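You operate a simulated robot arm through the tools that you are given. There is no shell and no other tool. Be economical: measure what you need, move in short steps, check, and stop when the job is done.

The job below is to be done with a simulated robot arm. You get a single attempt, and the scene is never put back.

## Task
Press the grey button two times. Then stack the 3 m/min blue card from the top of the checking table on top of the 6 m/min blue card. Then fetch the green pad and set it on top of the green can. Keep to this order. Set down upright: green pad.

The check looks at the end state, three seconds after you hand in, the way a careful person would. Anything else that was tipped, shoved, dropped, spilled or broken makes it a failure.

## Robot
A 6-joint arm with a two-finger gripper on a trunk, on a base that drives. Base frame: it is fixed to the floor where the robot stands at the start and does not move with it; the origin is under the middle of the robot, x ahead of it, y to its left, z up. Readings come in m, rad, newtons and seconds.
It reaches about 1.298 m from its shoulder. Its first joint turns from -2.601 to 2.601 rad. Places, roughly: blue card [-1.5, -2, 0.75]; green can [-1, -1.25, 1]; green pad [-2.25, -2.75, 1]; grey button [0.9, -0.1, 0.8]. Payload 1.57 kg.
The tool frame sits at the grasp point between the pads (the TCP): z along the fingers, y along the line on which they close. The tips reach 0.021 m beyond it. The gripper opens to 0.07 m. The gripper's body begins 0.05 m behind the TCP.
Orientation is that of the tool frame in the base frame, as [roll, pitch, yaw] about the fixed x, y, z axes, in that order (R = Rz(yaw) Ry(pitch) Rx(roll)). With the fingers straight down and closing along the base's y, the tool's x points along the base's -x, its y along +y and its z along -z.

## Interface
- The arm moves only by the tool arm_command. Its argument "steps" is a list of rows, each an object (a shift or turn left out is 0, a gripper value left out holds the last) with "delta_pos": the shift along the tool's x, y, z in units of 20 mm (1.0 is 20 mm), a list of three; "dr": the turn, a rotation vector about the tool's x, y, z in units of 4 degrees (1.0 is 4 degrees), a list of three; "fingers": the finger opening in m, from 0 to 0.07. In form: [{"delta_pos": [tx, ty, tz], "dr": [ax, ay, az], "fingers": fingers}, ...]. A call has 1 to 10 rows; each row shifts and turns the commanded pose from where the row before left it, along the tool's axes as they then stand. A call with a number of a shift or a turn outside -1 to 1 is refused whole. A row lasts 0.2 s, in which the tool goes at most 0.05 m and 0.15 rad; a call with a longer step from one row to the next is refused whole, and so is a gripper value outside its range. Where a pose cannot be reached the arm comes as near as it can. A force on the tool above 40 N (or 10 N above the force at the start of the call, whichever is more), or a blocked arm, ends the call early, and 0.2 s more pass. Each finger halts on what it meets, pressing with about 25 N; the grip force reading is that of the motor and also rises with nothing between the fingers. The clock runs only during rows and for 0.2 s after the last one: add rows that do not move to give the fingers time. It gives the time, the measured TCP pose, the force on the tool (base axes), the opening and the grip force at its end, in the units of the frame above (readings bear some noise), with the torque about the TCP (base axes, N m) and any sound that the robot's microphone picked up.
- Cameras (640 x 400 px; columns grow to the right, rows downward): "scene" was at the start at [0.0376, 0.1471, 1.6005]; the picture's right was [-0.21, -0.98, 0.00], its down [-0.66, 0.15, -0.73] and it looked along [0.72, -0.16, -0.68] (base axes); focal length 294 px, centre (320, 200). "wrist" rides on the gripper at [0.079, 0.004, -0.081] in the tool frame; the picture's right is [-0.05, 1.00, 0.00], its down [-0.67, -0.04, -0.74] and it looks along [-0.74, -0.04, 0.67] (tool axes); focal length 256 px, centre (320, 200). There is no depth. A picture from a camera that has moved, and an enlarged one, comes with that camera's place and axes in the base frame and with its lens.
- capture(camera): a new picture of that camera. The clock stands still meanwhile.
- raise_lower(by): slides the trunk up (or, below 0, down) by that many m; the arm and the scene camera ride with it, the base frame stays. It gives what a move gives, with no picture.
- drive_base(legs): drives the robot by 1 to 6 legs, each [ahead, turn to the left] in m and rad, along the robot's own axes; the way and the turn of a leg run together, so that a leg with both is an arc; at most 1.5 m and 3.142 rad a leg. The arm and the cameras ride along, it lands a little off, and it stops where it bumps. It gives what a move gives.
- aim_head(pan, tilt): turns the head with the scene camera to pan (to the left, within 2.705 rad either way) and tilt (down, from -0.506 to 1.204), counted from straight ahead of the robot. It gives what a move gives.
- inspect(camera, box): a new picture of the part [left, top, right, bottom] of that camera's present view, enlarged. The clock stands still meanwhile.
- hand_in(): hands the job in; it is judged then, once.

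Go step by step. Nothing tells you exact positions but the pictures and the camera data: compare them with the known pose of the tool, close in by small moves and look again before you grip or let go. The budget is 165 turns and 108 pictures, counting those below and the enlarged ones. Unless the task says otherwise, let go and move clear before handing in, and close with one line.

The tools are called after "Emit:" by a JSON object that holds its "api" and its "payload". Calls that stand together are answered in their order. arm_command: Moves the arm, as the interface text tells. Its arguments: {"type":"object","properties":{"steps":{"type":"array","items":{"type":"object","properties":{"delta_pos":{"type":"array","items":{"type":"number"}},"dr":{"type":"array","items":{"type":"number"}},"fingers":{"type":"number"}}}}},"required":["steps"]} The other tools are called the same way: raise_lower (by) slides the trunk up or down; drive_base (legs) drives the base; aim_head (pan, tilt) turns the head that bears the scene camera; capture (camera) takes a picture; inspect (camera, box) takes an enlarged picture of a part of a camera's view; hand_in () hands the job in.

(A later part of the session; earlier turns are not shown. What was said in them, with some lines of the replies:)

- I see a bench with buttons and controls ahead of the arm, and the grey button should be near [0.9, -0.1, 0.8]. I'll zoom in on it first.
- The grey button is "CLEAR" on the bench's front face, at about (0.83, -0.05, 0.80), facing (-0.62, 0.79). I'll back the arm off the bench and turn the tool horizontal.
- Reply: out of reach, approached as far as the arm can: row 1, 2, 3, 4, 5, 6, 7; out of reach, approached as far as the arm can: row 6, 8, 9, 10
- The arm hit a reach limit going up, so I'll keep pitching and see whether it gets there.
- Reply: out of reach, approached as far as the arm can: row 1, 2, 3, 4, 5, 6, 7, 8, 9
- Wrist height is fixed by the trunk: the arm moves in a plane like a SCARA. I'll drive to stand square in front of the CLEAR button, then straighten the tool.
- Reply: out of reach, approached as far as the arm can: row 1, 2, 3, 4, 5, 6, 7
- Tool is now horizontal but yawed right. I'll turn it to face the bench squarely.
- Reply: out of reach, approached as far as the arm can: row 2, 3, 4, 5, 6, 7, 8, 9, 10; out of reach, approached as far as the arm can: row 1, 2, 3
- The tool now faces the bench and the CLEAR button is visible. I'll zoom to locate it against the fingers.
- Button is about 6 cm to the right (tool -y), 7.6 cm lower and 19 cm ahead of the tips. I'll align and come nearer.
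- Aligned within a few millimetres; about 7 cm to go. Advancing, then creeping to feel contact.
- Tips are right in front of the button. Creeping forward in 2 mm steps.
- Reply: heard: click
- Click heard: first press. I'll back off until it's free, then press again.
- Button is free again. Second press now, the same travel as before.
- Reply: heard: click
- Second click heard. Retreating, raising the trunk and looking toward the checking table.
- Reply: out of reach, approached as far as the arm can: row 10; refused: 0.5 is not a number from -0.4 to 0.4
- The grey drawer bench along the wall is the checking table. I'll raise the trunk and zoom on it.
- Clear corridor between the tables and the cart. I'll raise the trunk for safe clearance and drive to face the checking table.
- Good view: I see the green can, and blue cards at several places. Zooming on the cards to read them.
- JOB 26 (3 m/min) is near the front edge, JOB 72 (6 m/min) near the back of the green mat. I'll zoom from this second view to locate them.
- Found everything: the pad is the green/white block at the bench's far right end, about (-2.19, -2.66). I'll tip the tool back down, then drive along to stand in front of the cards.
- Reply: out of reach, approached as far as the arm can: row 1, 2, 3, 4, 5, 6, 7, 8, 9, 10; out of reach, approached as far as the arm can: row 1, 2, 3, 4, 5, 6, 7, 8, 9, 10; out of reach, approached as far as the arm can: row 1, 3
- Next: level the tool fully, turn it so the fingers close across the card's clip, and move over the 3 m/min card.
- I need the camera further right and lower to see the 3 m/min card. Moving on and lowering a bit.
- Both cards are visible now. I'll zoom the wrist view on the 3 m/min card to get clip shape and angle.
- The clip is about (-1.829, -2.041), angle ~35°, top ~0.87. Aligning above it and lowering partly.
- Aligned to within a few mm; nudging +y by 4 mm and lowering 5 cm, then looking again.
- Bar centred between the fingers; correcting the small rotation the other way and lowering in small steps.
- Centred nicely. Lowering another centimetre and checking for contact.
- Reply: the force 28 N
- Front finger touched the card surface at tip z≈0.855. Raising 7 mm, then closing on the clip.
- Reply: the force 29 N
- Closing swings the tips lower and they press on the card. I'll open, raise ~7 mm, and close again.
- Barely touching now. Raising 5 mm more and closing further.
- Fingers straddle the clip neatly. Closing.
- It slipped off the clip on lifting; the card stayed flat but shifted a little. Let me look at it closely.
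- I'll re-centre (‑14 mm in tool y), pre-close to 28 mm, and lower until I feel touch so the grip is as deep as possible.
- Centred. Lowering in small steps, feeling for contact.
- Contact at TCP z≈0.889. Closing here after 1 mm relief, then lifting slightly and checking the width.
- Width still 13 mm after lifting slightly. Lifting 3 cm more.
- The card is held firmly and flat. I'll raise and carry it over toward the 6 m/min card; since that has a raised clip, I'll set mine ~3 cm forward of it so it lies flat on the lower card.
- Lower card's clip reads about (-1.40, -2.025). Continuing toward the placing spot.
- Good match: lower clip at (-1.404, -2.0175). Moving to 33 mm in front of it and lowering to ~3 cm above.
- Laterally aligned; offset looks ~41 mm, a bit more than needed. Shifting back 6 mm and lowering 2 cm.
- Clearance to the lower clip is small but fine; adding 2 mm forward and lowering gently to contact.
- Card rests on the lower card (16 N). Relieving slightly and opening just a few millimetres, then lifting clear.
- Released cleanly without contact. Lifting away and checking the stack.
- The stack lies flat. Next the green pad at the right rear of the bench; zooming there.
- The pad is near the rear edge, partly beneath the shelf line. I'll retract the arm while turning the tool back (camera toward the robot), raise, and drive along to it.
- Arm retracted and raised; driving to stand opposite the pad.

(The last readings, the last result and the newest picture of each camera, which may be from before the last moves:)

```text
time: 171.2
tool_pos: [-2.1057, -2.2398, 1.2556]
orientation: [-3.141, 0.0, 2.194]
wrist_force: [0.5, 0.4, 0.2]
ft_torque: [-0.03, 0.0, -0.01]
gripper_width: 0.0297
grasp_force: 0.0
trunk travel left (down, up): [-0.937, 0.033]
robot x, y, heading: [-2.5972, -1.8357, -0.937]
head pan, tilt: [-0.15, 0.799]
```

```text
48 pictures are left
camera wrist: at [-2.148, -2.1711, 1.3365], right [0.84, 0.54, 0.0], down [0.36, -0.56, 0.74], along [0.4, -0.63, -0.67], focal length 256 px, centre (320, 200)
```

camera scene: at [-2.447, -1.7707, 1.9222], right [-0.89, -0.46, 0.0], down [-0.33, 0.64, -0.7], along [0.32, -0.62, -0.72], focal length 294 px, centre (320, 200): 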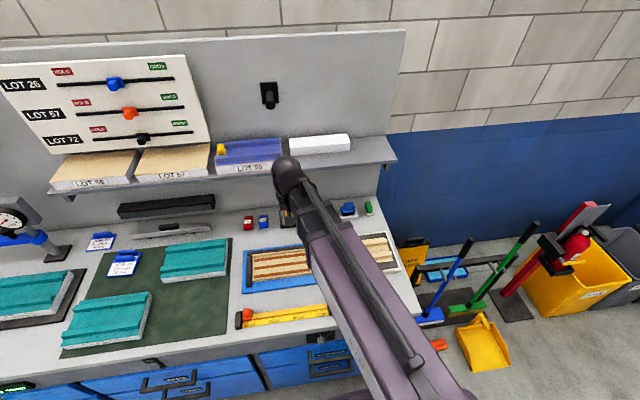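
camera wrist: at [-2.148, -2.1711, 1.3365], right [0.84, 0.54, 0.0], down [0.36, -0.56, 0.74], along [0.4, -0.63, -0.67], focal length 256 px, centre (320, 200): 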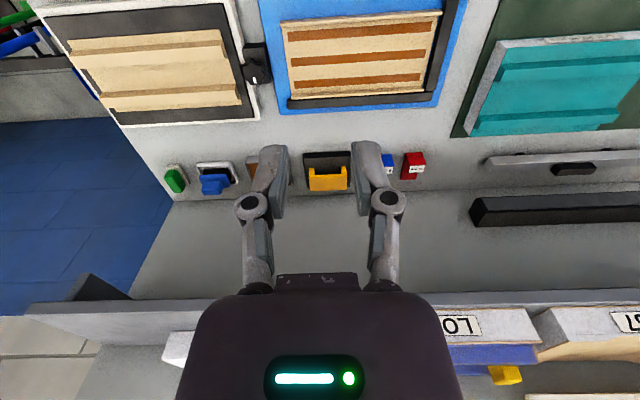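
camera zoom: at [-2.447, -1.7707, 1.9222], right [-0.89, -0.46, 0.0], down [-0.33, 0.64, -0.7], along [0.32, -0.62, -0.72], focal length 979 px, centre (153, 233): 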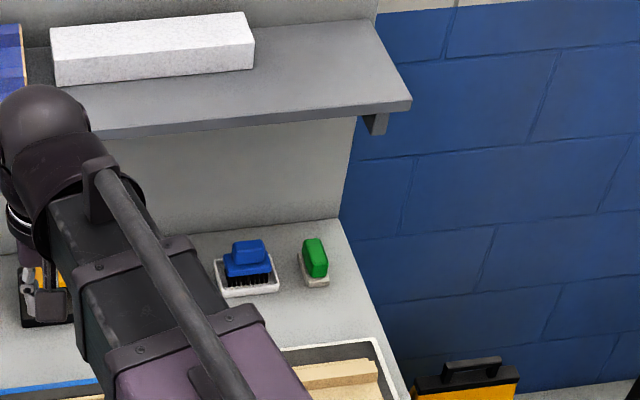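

Pad is at about (-2.213, -2.734, 0.877), just under the shelf edge. I'll tilt the tool ~35° to reach in below the shelf, shifting right at the same time.

Emit:
{"api": "arm_command", "payload": {"steps": [{"delta_pos": [0, -1, 0], "dr": [0, -1, 0], "fingers": 0.05}, {"delta_pos": [0, -1, 0], "dr": [0, -1, 0]}, {"delta_pos": [0, -1, 0], "dr": [0, -1, 0]}, {"delta_pos": [0, -1, 0], "dr": [0, -1, 0]}, {"delta_pos": [0, -1, 0], "dr": [0, -1, 0]}, {"delta_pos": [0, -1, 0], "dr": [0, -1, 0]}, {"delta_pos": [0, -1, 0], "dr": [0, -1, 0]}, {"delta_pos": [0, -1, 0], "dr": [0, -1, 0]}, {"delta_pos": [0, -1, 0], "dr": [0, -0.75, 0]}, {"delta_pos": [0, -1, 0]}]}}

Emit:
{"api": "arm_command", "payload": {"steps": [{"delta_pos": [-0.4, -1, 0.28]}, {"delta_pos": [-0.4, -1, 0.28]}, {"delta_pos": [-0.4, -1, 0.28]}, {"delta_pos": [-0.4, -1, 0.28]}, {"delta_pos": [-0.4, -1, 0.28]}, {"delta_pos": [-0.4, -1, 0.28]}, {"delta_pos": [-0.4, -1, 0.28]}, {"delta_pos": [-0.4, -1, 0.28]}, {"delta_pos": [-0.4, -0.8, 0.28]}]}}

Emit:
{"api": "raise_lower", "payload": {"by": -0.2}}

Emit:
{"api": "capture", "payload": {"camera": "wrist"}}

```text
time: 173.4
tool_pos: [-2.2496, -2.3813, 1.2907]
orientation: [-3.142, 0.612, 2.191]
wrist_force: [0.7, 0.1, 0.0]
ft_torque: [-0.01, 0.01, 0.0]
gripper_width: 0.0501
grasp_force: 0.1
out of reach, approached as far as the arm can: row 3, 5, 6, 7, 8, 9
trunk travel left (down, up): [-0.937, 0.033]
robot x, y, heading: [-2.5933, -1.8363, -0.942]
head pan, tilt: [-0.15, 0.799]
```

```text
time: 175.4
tool_pos: [-2.3418, -2.5583, 1.2902]
orientation: [-3.141, 0.609, 2.195]
wrist_force: [0.0, 0.2, 0.8]
ft_torque: [0.01, 0.01, -0.01]
gripper_width: 0.0498
grasp_force: 0.0
trunk travel left (down, up): [-0.937, 0.033]
robot x, y, heading: [-2.5952, -1.832, -0.94]
head pan, tilt: [-0.15, 0.799]
```

```text
time: 177.6
tool_pos: [-2.3425, -2.5563, 1.0889]
orientation: [-3.141, 0.608, 2.193]
wrist_force: [-0.6, -0.5, -0.5]
ft_torque: [-0.02, -0.01, 0.03]
gripper_width: 0.0502
grasp_force: 0.2
trunk travel left (down, up): [-0.737, 0.233]
robot x, y, heading: [-2.5928, -1.841, -0.938]
head pan, tilt: [-0.15, 0.799]
```

```text
47 pictures are left
camera wrist: at [-2.4029, -2.4625, 1.1101], right [0.84, 0.55, 0.03], down [0.04, -0.12, 0.99], along [0.55, -0.83, -0.12], focal length 256 px, centre (320, 200)
```

wrist: 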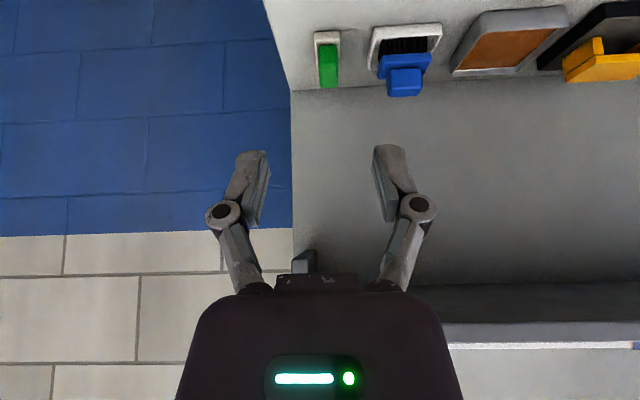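

Pad's long axis is aligned with the tool. Lowering, then moving forward under the shelf edge.

Emit:
{"api": "raise_lower", "payload": {"by": -0.11}}

Emit:
{"api": "arm_command", "payload": {"steps": [{"delta_pos": [-0.819, 0.1, 0.574]}, {"delta_pos": [-0.819, 0.1, 0.574]}, {"delta_pos": [-0.819, 0.1, 0.574]}, {"delta_pos": [-0.819, 0, 0.574]}, {"delta_pos": [-0.819, 0, 0.574]}, {"delta_pos": [-0.819, 0, 0.574]}, {"delta_pos": [-0.819, 0, 0.574]}]}}

Emit:
{"api": "capture", "payload": {"camera": "wrist"}}

Emit:
{"api": "inspect", "payload": {"camera": "scene", "box": [290, 70, 450, 190]}}

```text
time: 179.0
tool_pos: [-2.3418, -2.5569, 0.9799]
orientation: [3.142, 0.61, 2.193]
wrist_force: [-1.0, 0.2, 0.5]
ft_torque: [0.0, 0.01, 0.0]
gripper_width: 0.05
grasp_force: 0.1
trunk travel left (down, up): [-0.627, 0.343]
robot x, y, heading: [-2.5946, -1.8367, -0.938]
head pan, tilt: [-0.15, 0.799]
```

```text
time: 180.6
tool_pos: [-2.2542, -2.6675, 0.9793]
orientation: [3.141, 0.61, 2.192]
wrist_force: [0.2, -0.2, -0.1]
ft_torque: [0.04, 0.03, 0.0]
gripper_width: 0.05
grasp_force: 0.0
trunk travel left (down, up): [-0.627, 0.343]
robot x, y, heading: [-2.5966, -1.836, -0.943]
head pan, tilt: [-0.15, 0.799]
```

```text
46 pictures are left
camera wrist: at [-2.3167, -2.5733, 0.9999], right [0.84, 0.55, 0.03], down [0.04, -0.12, 0.99], along [0.55, -0.83, -0.12], focal length 256 px, centre (320, 200)
```

wrist: 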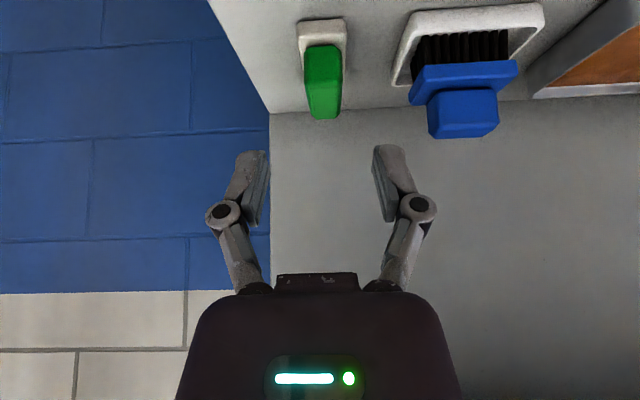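

```text
3.33 times, centred on (370, 130) of scene
camera zoom: at [-2.4474, -1.771, 1.6122], right [-0.89, -0.46, 0.0], down [-0.33, 0.64, -0.7], along [0.32, -0.62, -0.72], focal length 979 px, centre (153, 433)
```

zoom: 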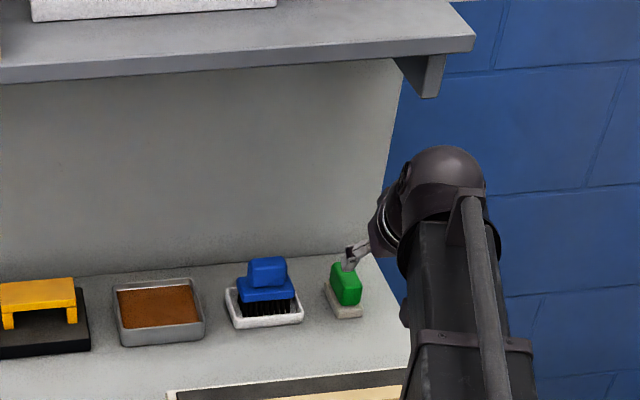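

Well lined up. Advancing along the tool axis in halves: forward 4 cm, down 5 cm, then a look.

Emit:
{"api": "arm_command", "payload": {"steps": [{"delta_pos": [-0.819, 0.05, 0.574]}, {"delta_pos": [-0.819, 0.05, 0.574]}]}}

Emit:
{"api": "raise_lower", "payload": {"by": -0.05}}

Emit:
{"api": "capture", "payload": {"camera": "wrist"}}

Emit:
{"api": "inspect", "payload": {"camera": "scene", "box": [330, 80, 410, 140]}}

```text
time: 181.2
tool_pos: [-2.2294, -2.6992, 0.9779]
orientation: [3.141, 0.607, 2.194]
wrist_force: [-0.4, 0.4, 0.1]
ft_torque: [0.02, 0.02, -0.03]
gripper_width: 0.0498
grasp_force: 0.1
trunk travel left (down, up): [-0.627, 0.343]
robot x, y, heading: [-2.5967, -1.8395, -0.937]
head pan, tilt: [-0.15, 0.799]
```

```text
time: 182.1
tool_pos: [-2.2292, -2.6977, 0.9292]
orientation: [-3.141, 0.607, 2.191]
wrist_force: [0.2, -0.2, 0.3]
ft_torque: [0.01, 0.0, -0.03]
gripper_width: 0.05
grasp_force: 0.0
trunk travel left (down, up): [-0.577, 0.393]
robot x, y, heading: [-2.5982, -1.8352, -0.939]
head pan, tilt: [-0.15, 0.799]
```

```text
44 pictures are left
camera wrist: at [-2.2909, -2.6045, 0.9501], right [0.84, 0.55, 0.03], down [0.04, -0.12, 0.99], along [0.55, -0.83, -0.12], focal length 256 px, centre (320, 200)
```

wrist: 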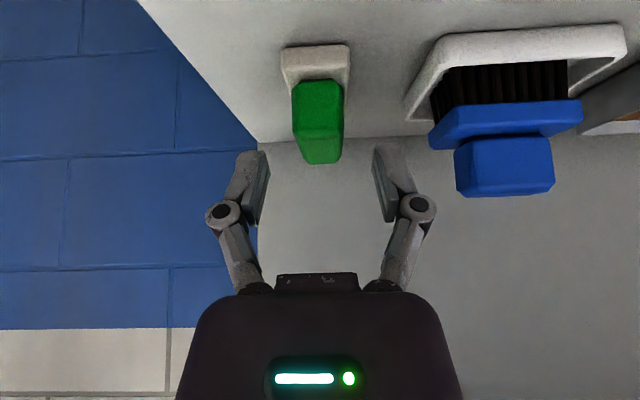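

```text
6.67 times, centred on (370, 110) of scene
camera zoom: at [-2.4476, -1.7707, 1.5622], right [-0.89, -0.46, 0.0], down [-0.33, 0.64, -0.7], along [0.32, -0.62, -0.72], focal length 1958 px, centre (-13, 800)
```

zoom: 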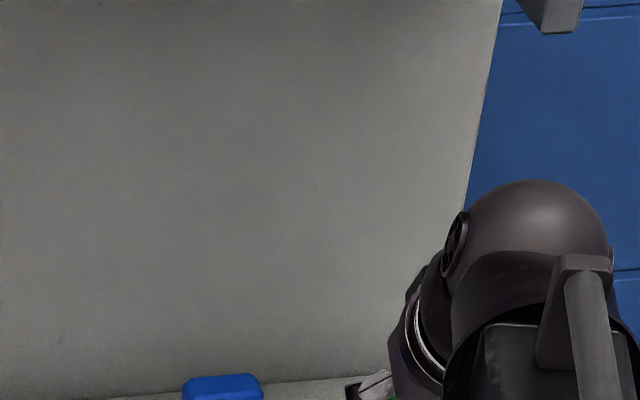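

Block spans about z 0.873–0.902 on a base. Forward 28 mm, then down ~22 mm.

Emit:
{"api": "arm_command", "payload": {"steps": [{"delta_pos": [-0.819, 0, 0.574]}, {"delta_pos": [-0.33, 0, 0.23]}]}}

Emit:
{"api": "raise_lower", "payload": {"by": -0.022}}

Emit:
{"api": "capture", "payload": {"camera": "wrist"}}

```text
time: 182.7
tool_pos: [-2.2135, -2.7222, 0.9305]
orientation: [3.141, 0.607, 2.192]
wrist_force: [-0.7, 1.2, 0.0]
ft_torque: [-0.01, -0.04, 0.02]
gripper_width: 0.05
grasp_force: 0.0
trunk travel left (down, up): [-0.577, 0.393]
robot x, y, heading: [-2.596, -1.8353, -0.937]
head pan, tilt: [-0.15, 0.799]
```

```text
time: 183.4
tool_pos: [-2.2138, -2.722, 0.9074]
orientation: [-3.139, 0.605, 2.191]
wrist_force: [0.7, -0.1, 0.5]
ft_torque: [-0.03, 0.02, -0.02]
gripper_width: 0.05
grasp_force: 0.1
trunk travel left (down, up): [-0.555, 0.415]
robot x, y, heading: [-2.5933, -1.8352, -0.932]
head pan, tilt: [-0.15, 0.799]
```

```text
42 pictures are left
camera wrist: at [-2.2747, -2.6273, 0.928], right [0.84, 0.55, 0.03], down [0.04, -0.12, 0.99], along [0.55, -0.83, -0.12], focal length 256 px, centre (320, 200)
```

wrist: 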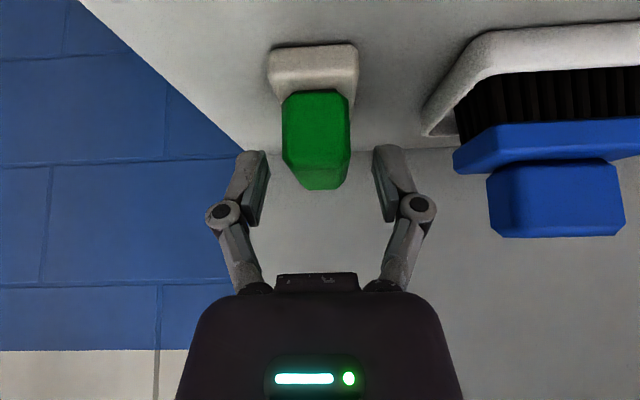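

Nicely straddled. Forward 5 mm, down 4 mm, then close.

Emit:
{"api": "arm_command", "payload": {"steps": [{"delta_pos": [-0.2, 0, 0.14]}]}}

Emit:
{"api": "raise_lower", "payload": {"by": -0.004}}

Emit:
{"api": "arm_command", "payload": {"steps": [{"fingers": 0.04}, {"fingers": 0.015}, {}, {}]}}

Emit:
{"api": "capture", "payload": {"camera": "wrist"}}

```text
time: 183.8
tool_pos: [-2.2102, -2.7241, 0.9084]
orientation: [3.14, 0.608, 2.192]
wrist_force: [0.1, -0.4, 0.0]
ft_torque: [0.01, -0.04, 0.06]
gripper_width: 0.0498
grasp_force: 0.0
trunk travel left (down, up): [-0.555, 0.415]
robot x, y, heading: [-2.5933, -1.8318, -0.942]
head pan, tilt: [-0.15, 0.799]
```

```text
time: 184.3
tool_pos: [-2.2112, -2.7248, 0.9038]
orientation: [3.14, 0.606, 2.191]
wrist_force: [0.3, 0.2, -0.7]
ft_torque: [0.03, -0.01, 0.0]
gripper_width: 0.0501
grasp_force: 0.2
trunk travel left (down, up): [-0.551, 0.419]
robot x, y, heading: [-2.596, -1.839, -0.938]
head pan, tilt: [-0.15, 0.799]
```

```text
time: 185.3
tool_pos: [-2.2115, -2.7248, 0.9043]
orientation: [3.141, 0.609, 2.19]
wrist_force: [-1.0, 0.6, 0.9]
ft_torque: [-0.03, -0.06, 0.06]
gripper_width: 0.0251
grasp_force: 24.9
trunk travel left (down, up): [-0.551, 0.419]
robot x, y, heading: [-2.594, -1.8385, -0.939]
head pan, tilt: [-0.15, 0.799]
```

```text
41 pictures are left
camera wrist: at [-2.272, -2.6311, 0.9242], right [0.84, 0.55, 0.03], down [0.04, -0.12, 0.99], along [0.55, -0.83, -0.12], focal length 256 px, centre (320, 200)
```

wrist: 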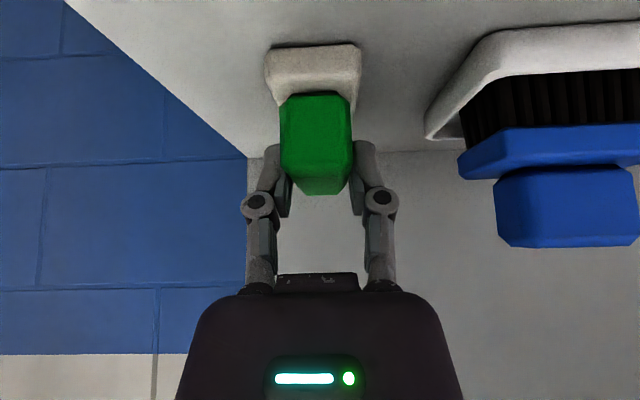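

Gripped at 25 mm. Lifting a little to test the hold.

Emit:
{"api": "raise_lower", "payload": {"by": 0.02}}

Emit:
{"api": "capture", "payload": {"camera": "wrist"}}

```text
time: 186.0
tool_pos: [-2.2103, -2.7253, 0.9233]
orientation: [3.14, 0.607, 2.19]
wrist_force: [1.1, 0.0, -0.9]
ft_torque: [0.03, 0.0, 0.02]
gripper_width: 0.0251
grasp_force: 25.1
trunk travel left (down, up): [-0.571, 0.399]
robot x, y, heading: [-2.595, -1.8365, -0.943]
head pan, tilt: [-0.15, 0.799]
```

```text
40 pictures are left
camera wrist: at [-2.2718, -2.6313, 0.944], right [0.84, 0.55, 0.03], down [0.04, -0.12, 0.99], along [0.55, -0.83, -0.12], focal length 256 px, centre (320, 200)
```

wrist: 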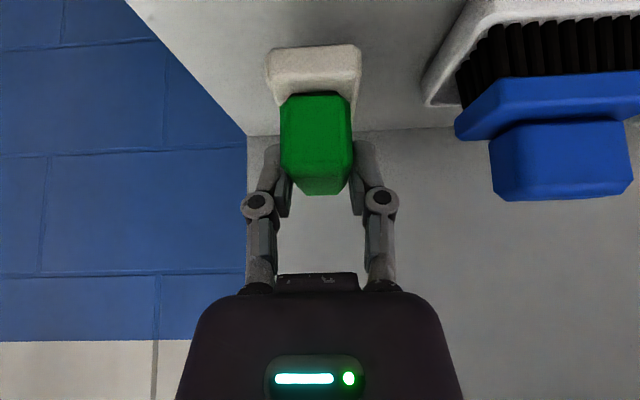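

Held firmly. Backing out from under the shelf, then raising.

Emit:
{"api": "raise_lower", "payload": {"by": 0.03}}

Emit:
{"api": "arm_command", "payload": {"steps": [{"delta_pos": [0.819, 0, -0.574]}, {"delta_pos": [0.819, 0, -0.574]}, {"delta_pos": [0.819, 0, -0.574]}, {"delta_pos": [0.819, 0, -0.574]}, {"delta_pos": [0.819, 0, -0.574]}, {"delta_pos": [0.819, 0, -0.574]}, {"delta_pos": [0.819, 0, -0.574]}, {"delta_pos": [0.819, 0, -0.574]}, {"delta_pos": [0.819, 0, -0.574]}, {"delta_pos": [0.819, 0, -0.574]}]}}

Emit:
{"api": "arm_command", "payload": {"steps": [{"delta_pos": [0.819, 0, -0.574]}, {"delta_pos": [0.819, 0, -0.574]}, {"delta_pos": [0.819, 0, -0.574]}]}}

Emit:
{"api": "raise_lower", "payload": {"by": 0.33}}

Emit:
{"api": "capture", "payload": {"camera": "wrist"}}

```text
time: 186.8
tool_pos: [-2.2102, -2.7261, 0.9537]
orientation: [-3.141, 0.61, 2.192]
wrist_force: [0.3, -0.2, -0.8]
ft_torque: [-0.03, -0.01, -0.01]
gripper_width: 0.025
grasp_force: 24.6
trunk travel left (down, up): [-0.601, 0.369]
robot x, y, heading: [-2.5964, -1.8388, -0.942]
head pan, tilt: [-0.15, 0.799]
```

```text
time: 188.9
tool_pos: [-2.3266, -2.5622, 0.9537]
orientation: [3.141, 0.61, 2.191]
wrist_force: [0.4, 0.6, -0.5]
ft_torque: [-0.01, -0.01, 0.0]
gripper_width: 0.0251
grasp_force: 24.8
trunk travel left (down, up): [-0.601, 0.369]
robot x, y, heading: [-2.5941, -1.8352, -0.935]
head pan, tilt: [-0.15, 0.799]
```

```text
time: 189.8
tool_pos: [-2.3626, -2.5148, 0.953]
orientation: [-3.141, 0.609, 2.194]
wrist_force: [0.6, 0.6, -0.7]
ft_torque: [0.0, 0.02, -0.03]
gripper_width: 0.0251
grasp_force: 24.5
trunk travel left (down, up): [-0.601, 0.369]
robot x, y, heading: [-2.5941, -1.8343, -0.945]
head pan, tilt: [-0.15, 0.799]
```

```text
time: 193.0
tool_pos: [-2.3639, -2.5137, 1.2827]
orientation: [-3.141, 0.609, 2.191]
wrist_force: [0.2, 0.0, -0.9]
ft_torque: [0.03, 0.02, -0.01]
gripper_width: 0.0253
grasp_force: 24.8
trunk travel left (down, up): [-0.931, 0.039]
robot x, y, heading: [-2.5966, -1.8348, -0.938]
head pan, tilt: [-0.15, 0.799]
```

```text
39 pictures are left
camera wrist: at [-2.4237, -2.42, 1.304], right [0.84, 0.55, 0.03], down [0.04, -0.12, 0.99], along [0.55, -0.83, -0.12], focal length 256 px, centre (320, 200)
```

wrist: 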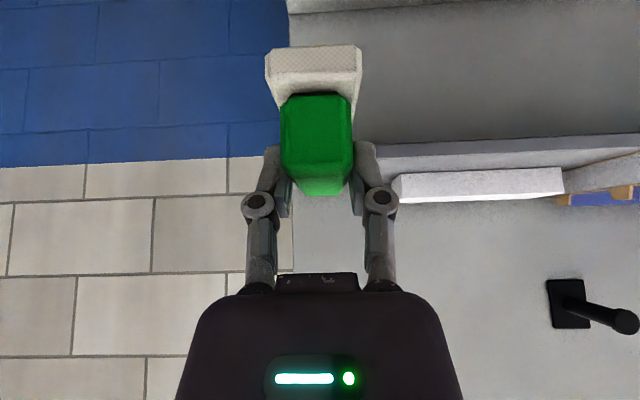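

Pad still firm. Driving back along the bench toward the green can.

Emit:
{"api": "drive_base", "payload": {"legs": [[0, 1.679], [1.177, 0], [0, -1.64]]}}

Emit:
{"api": "aim_head", "payload": {"pan": 0.45, "tilt": 0.85}}

Emit:
{"api": "capture", "payload": {"camera": "scene"}}

Emit:
{"api": "capture", "payload": {"camera": "wrist"}}

```text
time: 212.3
tool_pos: [-1.4863, -1.7554, 1.2854]
orientation: [3.141, 0.611, 2.172]
wrist_force: [-0.2, -0.1, -0.7]
ft_torque: [0.0, 0.0, 0.01]
gripper_width: 0.0251
grasp_force: 25.2
trunk travel left (down, up): [-0.931, 0.039]
robot x, y, heading: [-1.7389, -1.0991, -0.95]
head pan, tilt: [-0.15, 0.799]
```

```text
time: 213.3
tool_pos: [-1.4861, -1.7572, 1.2845]
orientation: [-3.14, 0.61, 2.173]
wrist_force: [0.5, -0.6, -0.2]
ft_torque: [-0.01, -0.02, -0.02]
gripper_width: 0.0252
grasp_force: 25.2
trunk travel left (down, up): [-0.931, 0.039]
robot x, y, heading: [-1.7411, -1.1021, -0.953]
head pan, tilt: [0.45, 0.85]
```

```text
38 pictures are left
camera scene: at [-1.5578, -1.0008, 1.9121], right [-0.48, -0.88, 0.0], down [-0.66, 0.36, -0.66], along [0.58, -0.32, -0.75], focal length 294 px, centre (320, 200)
```

scene: 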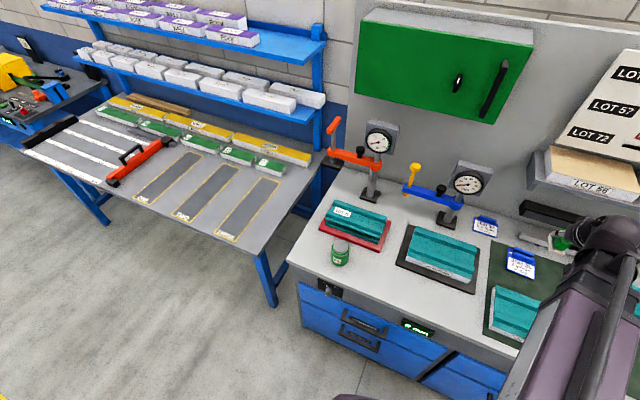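

```text
37 pictures are left
camera wrist: at [-1.5458, -1.6627, 1.304], right [0.85, 0.53, 0.03], down [0.04, -0.12, 0.99], along [0.53, -0.84, -0.12], focal length 256 px, centre (320, 200)
```

wrist: 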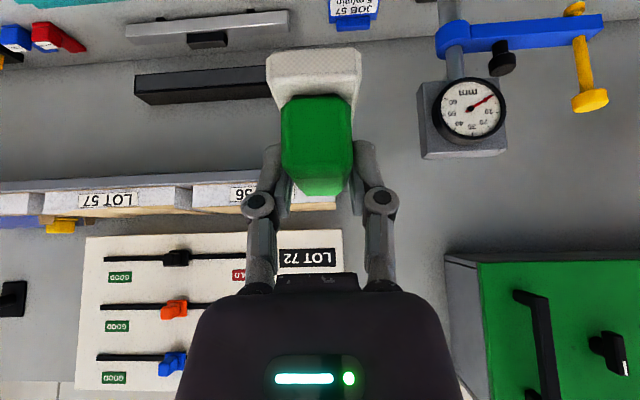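

The can is at the left front of the bench. Zooming on it.

Emit:
{"api": "inspect", "payload": {"camera": "scene", "box": [290, 200, 410, 290]}}

```text
4.44 times, centred on (350, 245) of scene
camera zoom: at [-1.5578, -1.0008, 1.9121], right [-0.48, -0.88, 0.0], down [-0.66, 0.36, -0.66], along [0.58, -0.32, -0.75], focal length 1306 px, centre (187, 0)
```

zoom: 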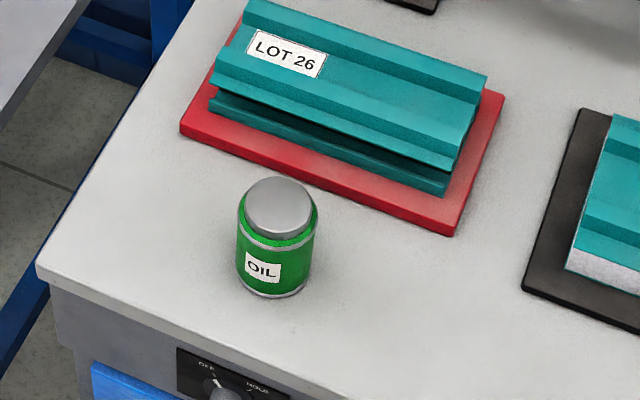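

Can centre is about (-1.07, -1.36), lid top about 0.97. Turning the base left ~0.83 rad brings the pad nearly over it at safe height.

Emit:
{"api": "drive_base", "payload": {"legs": [[0, 0.82]]}}

Emit:
{"api": "aim_head", "payload": {"pan": -0.1, "tilt": 0.95}}

Emit:
{"api": "capture", "payload": {"camera": "scene"}}

Emit:
{"api": "capture", "payload": {"camera": "wrist"}}

```text
time: 216.8
tool_pos: [-1.0868, -1.3699, 1.2836]
orientation: [-3.142, 0.608, 2.984]
wrist_force: [0.4, 0.1, -0.1]
ft_torque: [0.02, 0.01, 0.01]
gripper_width: 0.025
grasp_force: 24.5
trunk travel left (down, up): [-0.931, 0.039]
robot x, y, heading: [-1.7397, -1.0767, -0.143]
head pan, tilt: [0.45, 0.85]
```

```text
time: 217.7
tool_pos: [-1.0886, -1.3682, 1.2837]
orientation: [3.14, 0.61, 2.984]
wrist_force: [-0.1, 0.2, -0.8]
ft_torque: [-0.01, -0.02, -0.01]
gripper_width: 0.0253
grasp_force: 24.6
trunk travel left (down, up): [-0.931, 0.039]
robot x, y, heading: [-1.7373, -1.0811, -0.148]
head pan, tilt: [-0.099, 0.949]
```

```text
35 pictures are left
camera scene: at [-1.6866, -0.9227, 1.9047], right [-0.24, -0.97, 0.0], down [-0.79, 0.2, -0.58], along [0.57, -0.14, -0.81], focal length 294 px, centre (320, 200)
```

scene: 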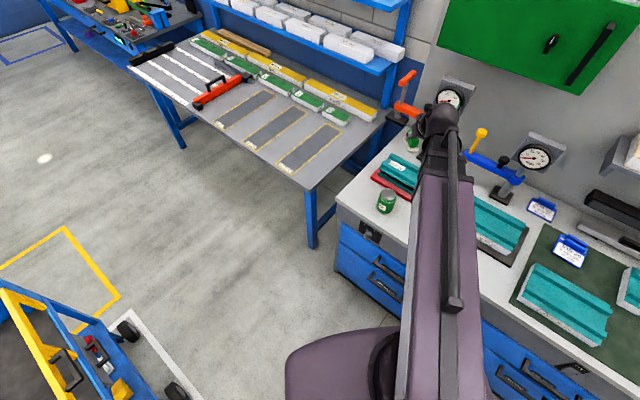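

```text
34 pictures are left
camera wrist: at [-1.1966, -1.3465, 1.3041], right [0.2, 0.98, 0.03], down [0.11, -0.05, 0.99], along [0.97, -0.19, -0.12], focal length 256 px, centre (320, 200)
```

wrist: 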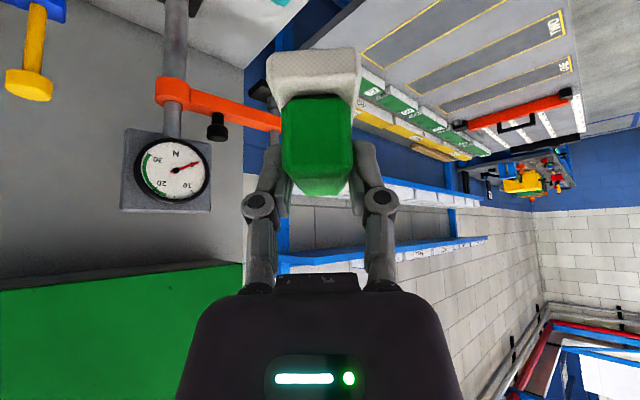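

Now comparing pad and can in an enlarged scene view.

Emit:
{"api": "inspect", "payload": {"camera": "scene", "box": [350, 100, 470, 220]}}

```text
3.33 times, centred on (410, 160) of scene
camera zoom: at [-1.6866, -0.9227, 1.9047], right [-0.24, -0.97, 0.0], down [-0.79, 0.2, -0.58], along [0.57, -0.14, -0.81], focal length 979 px, centre (20, 333)
```

zoom: 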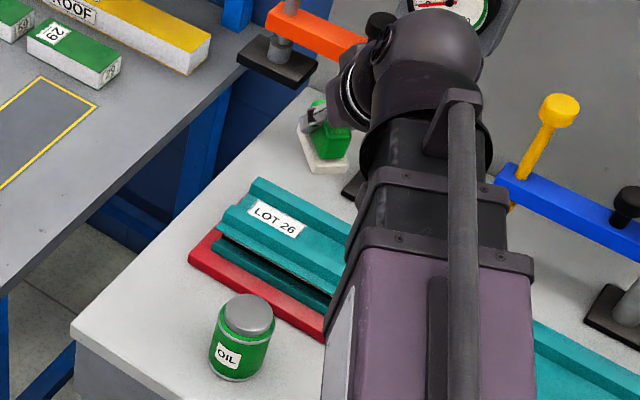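

Lid centre is about (-1.061, -1.3625), z≈0.96. Adjusting ~2 cm and lowering to ~9 cm above.

Emit:
{"api": "arm_command", "payload": {"steps": [{"delta_pos": [-0.73, 0.5, 0.5]}]}}

Emit:
{"api": "raise_lower", "payload": {"by": -0.18}}

Emit:
{"api": "inspect", "payload": {"camera": "scene", "box": [350, 60, 470, 180]}}

Emit:
{"api": "capture", "payload": {"camera": "wrist"}}

```text
time: 218.1
tool_pos: [-1.0669, -1.3639, 1.2831]
orientation: [-3.141, 0.609, 2.985]
wrist_force: [-0.3, 0.4, -1.4]
ft_torque: [-0.02, 0.01, 0.01]
gripper_width: 0.0252
grasp_force: 25.3
trunk travel left (down, up): [-0.931, 0.039]
robot x, y, heading: [-1.7371, -1.0844, -0.141]
head pan, tilt: [-0.099, 0.949]
```

```text
time: 220.1
tool_pos: [-1.0682, -1.3638, 1.1037]
orientation: [-3.14, 0.609, 2.983]
wrist_force: [-0.5, -0.2, -1.2]
ft_torque: [-0.01, 0.0, -0.02]
gripper_width: 0.0254
grasp_force: 24.6
trunk travel left (down, up): [-0.751, 0.219]
robot x, y, heading: [-1.7358, -1.0774, -0.145]
head pan, tilt: [-0.099, 0.949]
```

```text
3.33 times, centred on (410, 120) of scene
camera zoom: at [-1.6863, -0.9224, 1.7247], right [-0.24, -0.97, 0.0], down [-0.79, 0.2, -0.58], along [0.57, -0.14, -0.81], focal length 979 px, centre (20, 467)
```

zoom: 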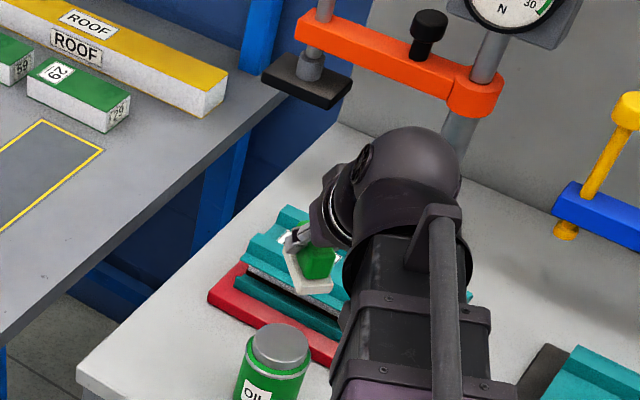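

```text
31 pictures are left
camera wrist: at [-1.1772, -1.3401, 1.1241], right [0.2, 0.98, 0.03], down [0.11, -0.05, 0.99], along [0.97, -0.19, -0.12], focal length 256 px, centre (320, 200)
```

wrist: 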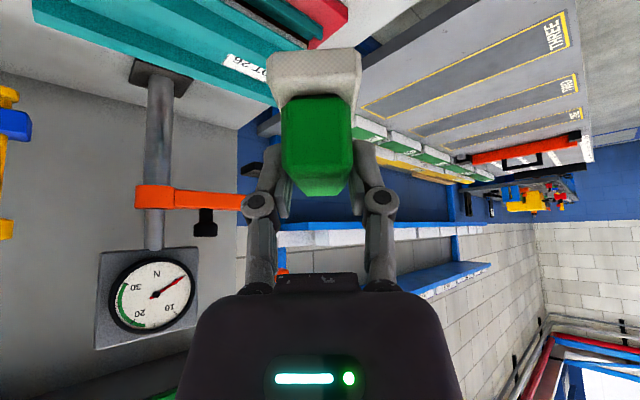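

Triangulated lid at (-1.057, -1.365, 0.954); pad is within ~5 mm. Small correction and lowering to ~2 cm above.

Emit:
{"api": "arm_command", "payload": {"steps": [{"delta_pos": [-0.2, 0.15, 0.14]}]}}

Emit:
{"api": "raise_lower", "payload": {"by": -0.07}}

Emit:
{"api": "inspect", "payload": {"camera": "scene", "box": [380, 80, 460, 160]}}

Emit:
{"api": "capture", "payload": {"camera": "wrist"}}

```text
time: 220.5
tool_pos: [-1.0633, -1.3595, 1.1031]
orientation: [-3.141, 0.61, 2.984]
wrist_force: [0.8, -0.1, -1.1]
ft_torque: [-0.01, 0.0, -0.01]
gripper_width: 0.0253
grasp_force: 25.3
trunk travel left (down, up): [-0.751, 0.219]
robot x, y, heading: [-1.7381, -1.0779, -0.145]
head pan, tilt: [-0.099, 0.949]
```

```text
time: 221.6
tool_pos: [-1.0616, -1.3592, 1.0336]
orientation: [-3.141, 0.609, 2.985]
wrist_force: [0.2, -0.2, -1.1]
ft_torque: [-0.02, 0.01, 0.01]
gripper_width: 0.0252
grasp_force: 25.0
trunk travel left (down, up): [-0.681, 0.289]
robot x, y, heading: [-1.7389, -1.0808, -0.142]
head pan, tilt: [-0.099, 0.949]
```

```text
5.00 times, centred on (420, 120) of scene
camera zoom: at [-1.6863, -0.9224, 1.6547], right [-0.24, -0.97, 0.0], down [-0.79, 0.2, -0.58], along [0.57, -0.14, -0.81], focal length 1469 px, centre (-180, 600)
```

zoom: 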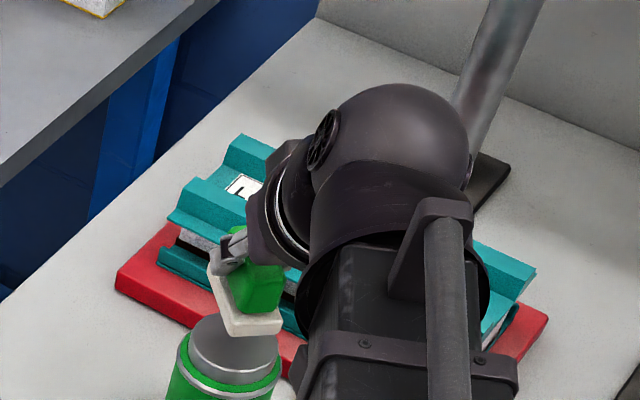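

```text
29 pictures are left
camera wrist: at [-1.1715, -1.3376, 1.0541], right [0.2, 0.98, 0.03], down [0.11, -0.05, 0.99], along [0.97, -0.19, -0.12], focal length 256 px, centre (320, 200)
```

wrist: 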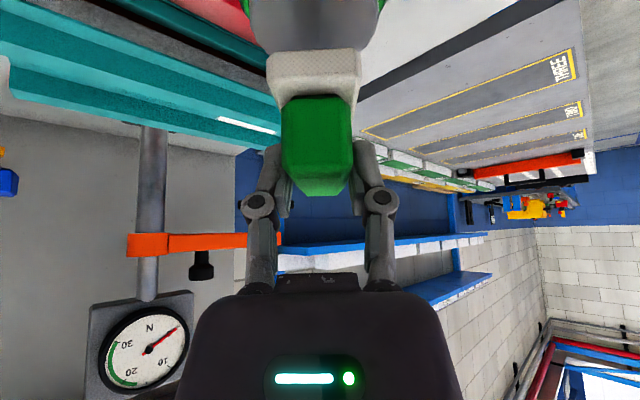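

Laterally centred, but the pad looks ~9 mm too far forward. Backing 9 mm and lowering 1.5 cm, then checking.

Emit:
{"api": "arm_command", "payload": {"steps": [{"delta_pos": [0.37, 0, -0.26]}]}}

Emit:
{"api": "raise_lower", "payload": {"by": -0.015}}

Emit:
{"api": "inspect", "payload": {"camera": "scene", "box": [380, 80, 460, 160]}}

Emit:
{"api": "capture", "payload": {"camera": "wrist"}}

```text
time: 222.0
tool_pos: [-1.0709, -1.3582, 1.034]
orientation: [3.141, 0.609, 2.985]
wrist_force: [-0.5, 1.1, -0.9]
ft_torque: [-0.02, 0.02, 0.0]
gripper_width: 0.025
grasp_force: 25.4
trunk travel left (down, up): [-0.681, 0.289]
robot x, y, heading: [-1.7348, -1.083, -0.142]
head pan, tilt: [-0.099, 0.949]
```

```text
time: 222.6
tool_pos: [-1.0706, -1.3578, 1.0195]
orientation: [-3.141, 0.609, 2.984]
wrist_force: [-0.3, 0.9, -0.6]
ft_torque: [-0.01, -0.01, 0.0]
gripper_width: 0.0254
grasp_force: 24.9
trunk travel left (down, up): [-0.666, 0.304]
robot x, y, heading: [-1.7374, -1.0814, -0.143]
head pan, tilt: [-0.099, 0.949]
```

```text
5.00 times, centred on (420, 120) of scene
camera zoom: at [-1.6864, -0.9224, 1.6397], right [-0.24, -0.97, 0.0], down [-0.79, 0.2, -0.58], along [0.57, -0.14, -0.81], focal length 1469 px, centre (-180, 600)
```

zoom: 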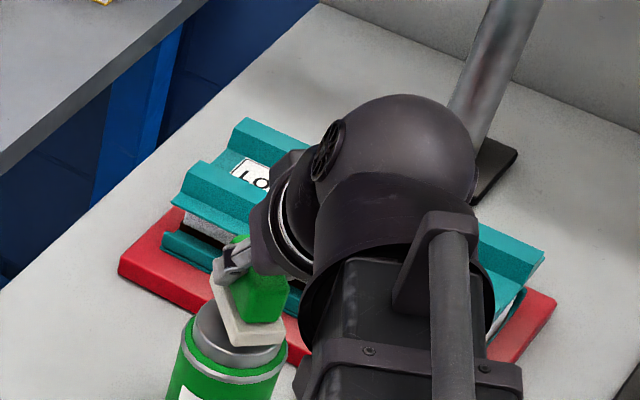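

```text
27 pictures are left
camera wrist: at [-1.18, -1.336, 1.039], right [0.2, 0.98, 0.03], down [0.11, -0.05, 0.99], along [0.97, -0.19, -0.12], focal length 256 px, centre (320, 200)
```

wrist: 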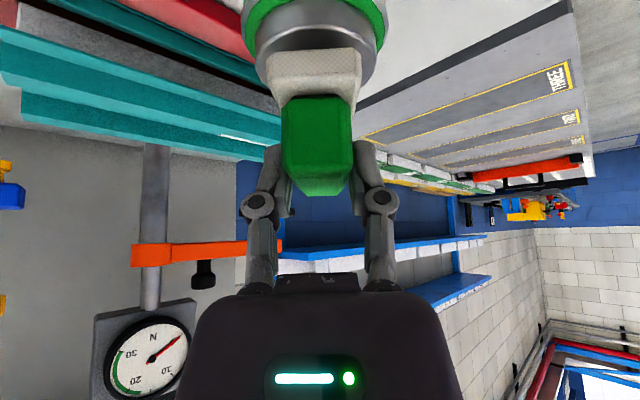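

Checking more closely from the wrist camera.

Emit:
{"api": "inspect", "payload": {"camera": "wrist", "box": [230, 0, 400, 110]}}

Emit:
{"api": "inspect", "payload": {"camera": "scene", "box": [410, 120, 450, 165]}}

```text
3.64 times, centred on (315, 55) of wrist
camera zoom: at [-1.18, -1.336, 1.039], right [0.2, 0.98, 0.03], down [0.11, -0.05, 0.99], along [0.97, -0.19, -0.12], focal length 931 px, centre (338, 727)
```

zoom: 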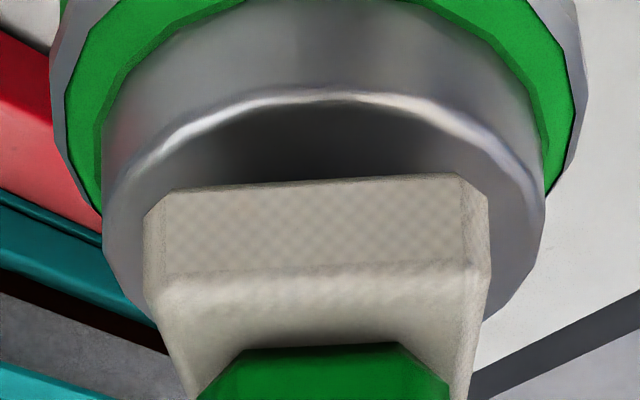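

```text
8.89 times, centred on (430, 142) of scene
camera zoom: at [-1.6864, -0.9224, 1.6397], right [-0.24, -0.97, 0.0], down [-0.79, 0.2, -0.58], along [0.57, -0.14, -0.81], focal length 2611 px, centre (-658, 711)
```

zoom: 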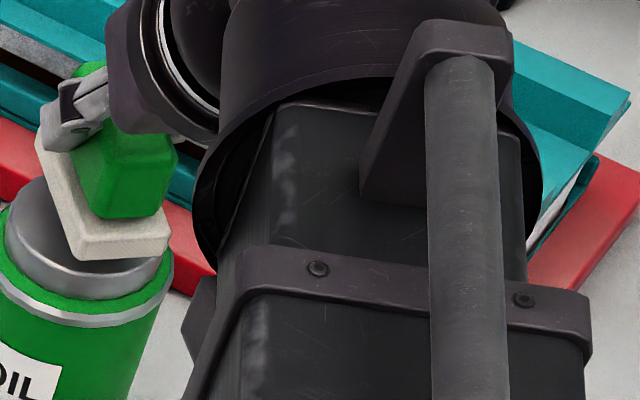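

Pad base (≈39×54 mm) is centred over the flat lid (≈62 mm) within 3 mm. Nudging forward 3 mm and lowering to contact.

Emit:
{"api": "arm_command", "payload": {"steps": [{"delta_pos": [-0.12, 0.05, 0.085]}]}}

Emit:
{"api": "raise_lower", "payload": {"by": -0.008}}

Emit:
{"api": "raise_lower", "payload": {"by": -0.003}}

Emit:
{"api": "inspect", "payload": {"camera": "wrist", "box": [230, 0, 400, 110]}}

```text
time: 223.0
tool_pos: [-1.0673, -1.3577, 1.0173]
orientation: [-3.141, 0.609, 2.986]
wrist_force: [0.7, -0.1, -0.6]
ft_torque: [0.02, 0.0, -0.01]
gripper_width: 0.025
grasp_force: 24.9
trunk travel left (down, up): [-0.666, 0.304]
robot x, y, heading: [-1.7375, -1.0807, -0.138]
head pan, tilt: [-0.099, 0.949]
```

```text
time: 223.6
tool_pos: [-1.0672, -1.3583, 1.01]
orientation: [-3.141, 0.612, 2.985]
wrist_force: [0.0, -0.1, -0.7]
ft_torque: [0.02, 0.01, 0.0]
gripper_width: 0.0252
grasp_force: 25.1
trunk travel left (down, up): [-0.658, 0.312]
robot x, y, heading: [-1.7337, -1.0825, -0.141]
head pan, tilt: [-0.099, 0.949]
```

```text
time: 224.1
tool_pos: [-1.0685, -1.3574, 1.0076]
orientation: [3.141, 0.609, 2.984]
wrist_force: [-0.5, 0.1, 1.3]
ft_torque: [-0.03, -0.02, -0.01]
gripper_width: 0.0252
grasp_force: 25.3
trunk travel left (down, up): [-0.655, 0.315]
robot x, y, heading: [-1.738, -1.0781, -0.139]
head pan, tilt: [-0.099, 0.949]
```

```text
3.64 times, centred on (315, 55) of wrist
camera zoom: at [-1.1771, -1.3351, 1.0282], right [0.2, 0.98, 0.03], down [0.11, -0.05, 0.99], along [0.97, -0.19, -0.12], focal length 931 px, centre (338, 727)
```

zoom: 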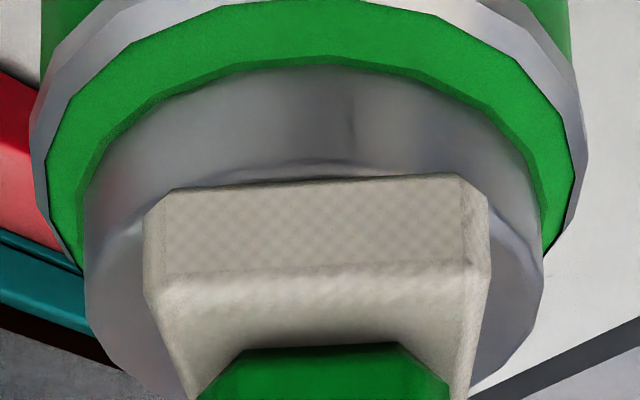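

Contact begun and the base sits on the lid. Settling 1 mm more, then opening gently.

Emit:
{"api": "raise_lower", "payload": {"by": -0.0015}}

Emit:
{"api": "arm_command", "payload": {"steps": [{"fingers": 0.027}, {"fingers": 0.031}, {"fingers": 0.038}, {"fingers": 0.044}, {}]}}

Emit:
{"api": "capture", "payload": {"camera": "wrist"}}

```text
time: 224.6
tool_pos: [-1.0684, -1.3579, 1.007]
orientation: [3.14, 0.611, 2.984]
wrist_force: [1.8, -1.4, 16.5]
ft_torque: [-0.04, -0.16, 0.03]
gripper_width: 0.0253
grasp_force: 25.5
trunk travel left (down, up): [-0.654, 0.316]
robot x, y, heading: [-1.7372, -1.0806, -0.146]
head pan, tilt: [-0.099, 0.949]
```

```text
time: 225.8
tool_pos: [-1.0681, -1.3583, 1.0069]
orientation: [-3.141, 0.608, 2.983]
wrist_force: [0.4, 0.2, -0.3]
ft_torque: [-0.02, -0.01, 0.01]
gripper_width: 0.0437
grasp_force: 0.2
trunk travel left (down, up): [-0.654, 0.316]
robot x, y, heading: [-1.7383, -1.0802, -0.146]
head pan, tilt: [-0.099, 0.949]
```

```text
23 pictures are left
camera wrist: at [-1.1769, -1.3352, 1.0266], right [0.2, 0.98, 0.03], down [0.11, -0.05, 0.99], along [0.97, -0.19, -0.12], focal length 256 px, centre (320, 200)
```

wrist: 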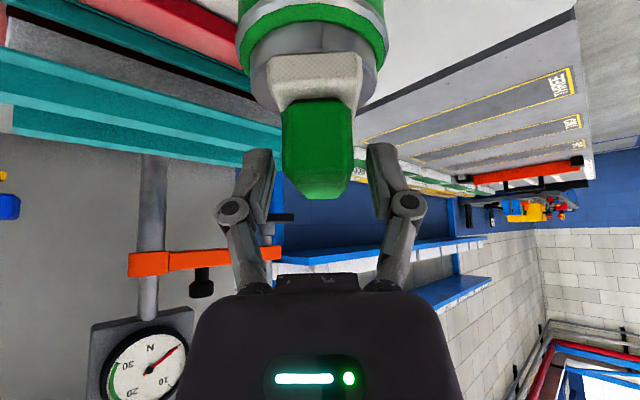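

Released; pad stands on the can. Raising straight up to clear.

Emit:
{"api": "raise_lower", "payload": {"by": 0.12}}

Emit:
{"api": "arm_command", "payload": {"steps": [{"delta_pos": [0.8, 0, -0.57]}, {"delta_pos": [0.8, 0, -0.57]}, {"delta_pos": [0.8, 0, -0.57]}, {"delta_pos": [0.8, 0, -0.57]}]}}

Emit:
{"api": "capture", "payload": {"camera": "scene"}}

Emit:
{"api": "inspect", "payload": {"camera": "scene", "box": [360, 90, 480, 200]}}

```text
time: 227.3
tool_pos: [-1.0681, -1.3582, 1.1262]
orientation: [-3.141, 0.609, 2.984]
wrist_force: [-0.2, 0.3, 0.6]
ft_torque: [0.0, 0.0, 0.03]
gripper_width: 0.0438
grasp_force: 0.0
trunk travel left (down, up): [-0.774, 0.196]
robot x, y, heading: [-1.7378, -1.0773, -0.142]
head pan, tilt: [-0.099, 0.949]
```

```text
time: 228.3
tool_pos: [-1.1463, -1.345, 1.1256]
orientation: [3.14, 0.609, 2.988]
wrist_force: [0.1, -0.2, 0.4]
ft_torque: [0.04, 0.01, 0.01]
gripper_width: 0.0439
grasp_force: 0.0
trunk travel left (down, up): [-0.774, 0.196]
robot x, y, heading: [-1.734, -1.0842, -0.147]
head pan, tilt: [-0.099, 0.949]
```

```text
22 pictures are left
camera scene: at [-1.6867, -0.9222, 1.7472], right [-0.24, -0.97, 0.0], down [-0.79, 0.2, -0.58], along [0.57, -0.14, -0.81], focal length 294 px, centre (320, 200)
```

scene: 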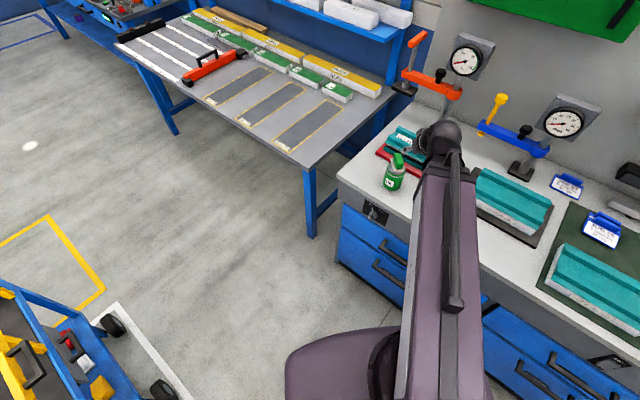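

```text
3.64 times, centred on (420, 145) of scene
camera zoom: at [-1.6867, -0.9222, 1.7472], right [-0.24, -0.97, 0.0], down [-0.79, 0.2, -0.58], along [0.57, -0.14, -0.81], focal length 1068 px, centre (-44, 400)
```

zoom: 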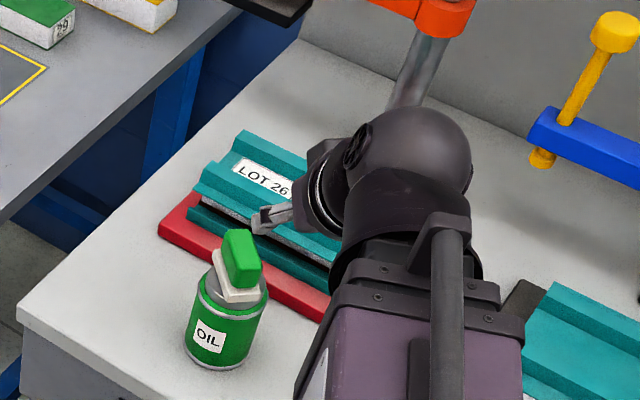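

The pad sits upright on the can. One last look at the card stack.

Emit:
{"api": "inspect", "payload": {"camera": "scene", "box": [530, 160, 640, 260]}}

```text
4.00 times, centred on (585, 210) of scene
camera zoom: at [-1.6867, -0.9222, 1.7472], right [-0.24, -0.97, 0.0], down [-0.79, 0.2, -0.58], along [0.57, -0.14, -0.81], focal length 1175 px, centre (-740, 160)
```

zoom: 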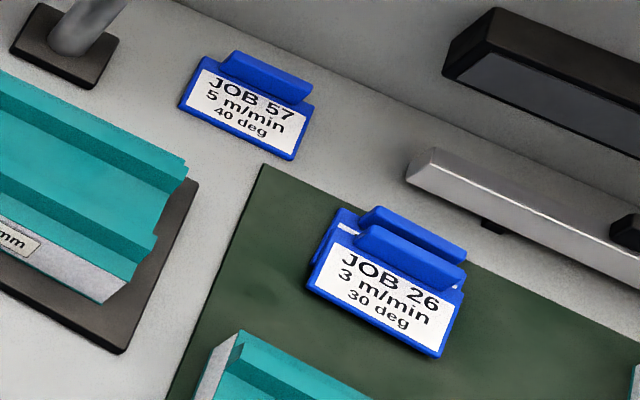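

The stack is flat and stable, the pad is on the can, and the arm is clear. Handing in.

Emit:
{"api": "hand_in", "payload": {}}

```text
The job is handed in.
```

I pressed the grey button twice (a click each time), laid the 3 m/min card flat on the 6 m/min card about 3 cm forward of its clip, and set the green pad upright on the green can, in that order.
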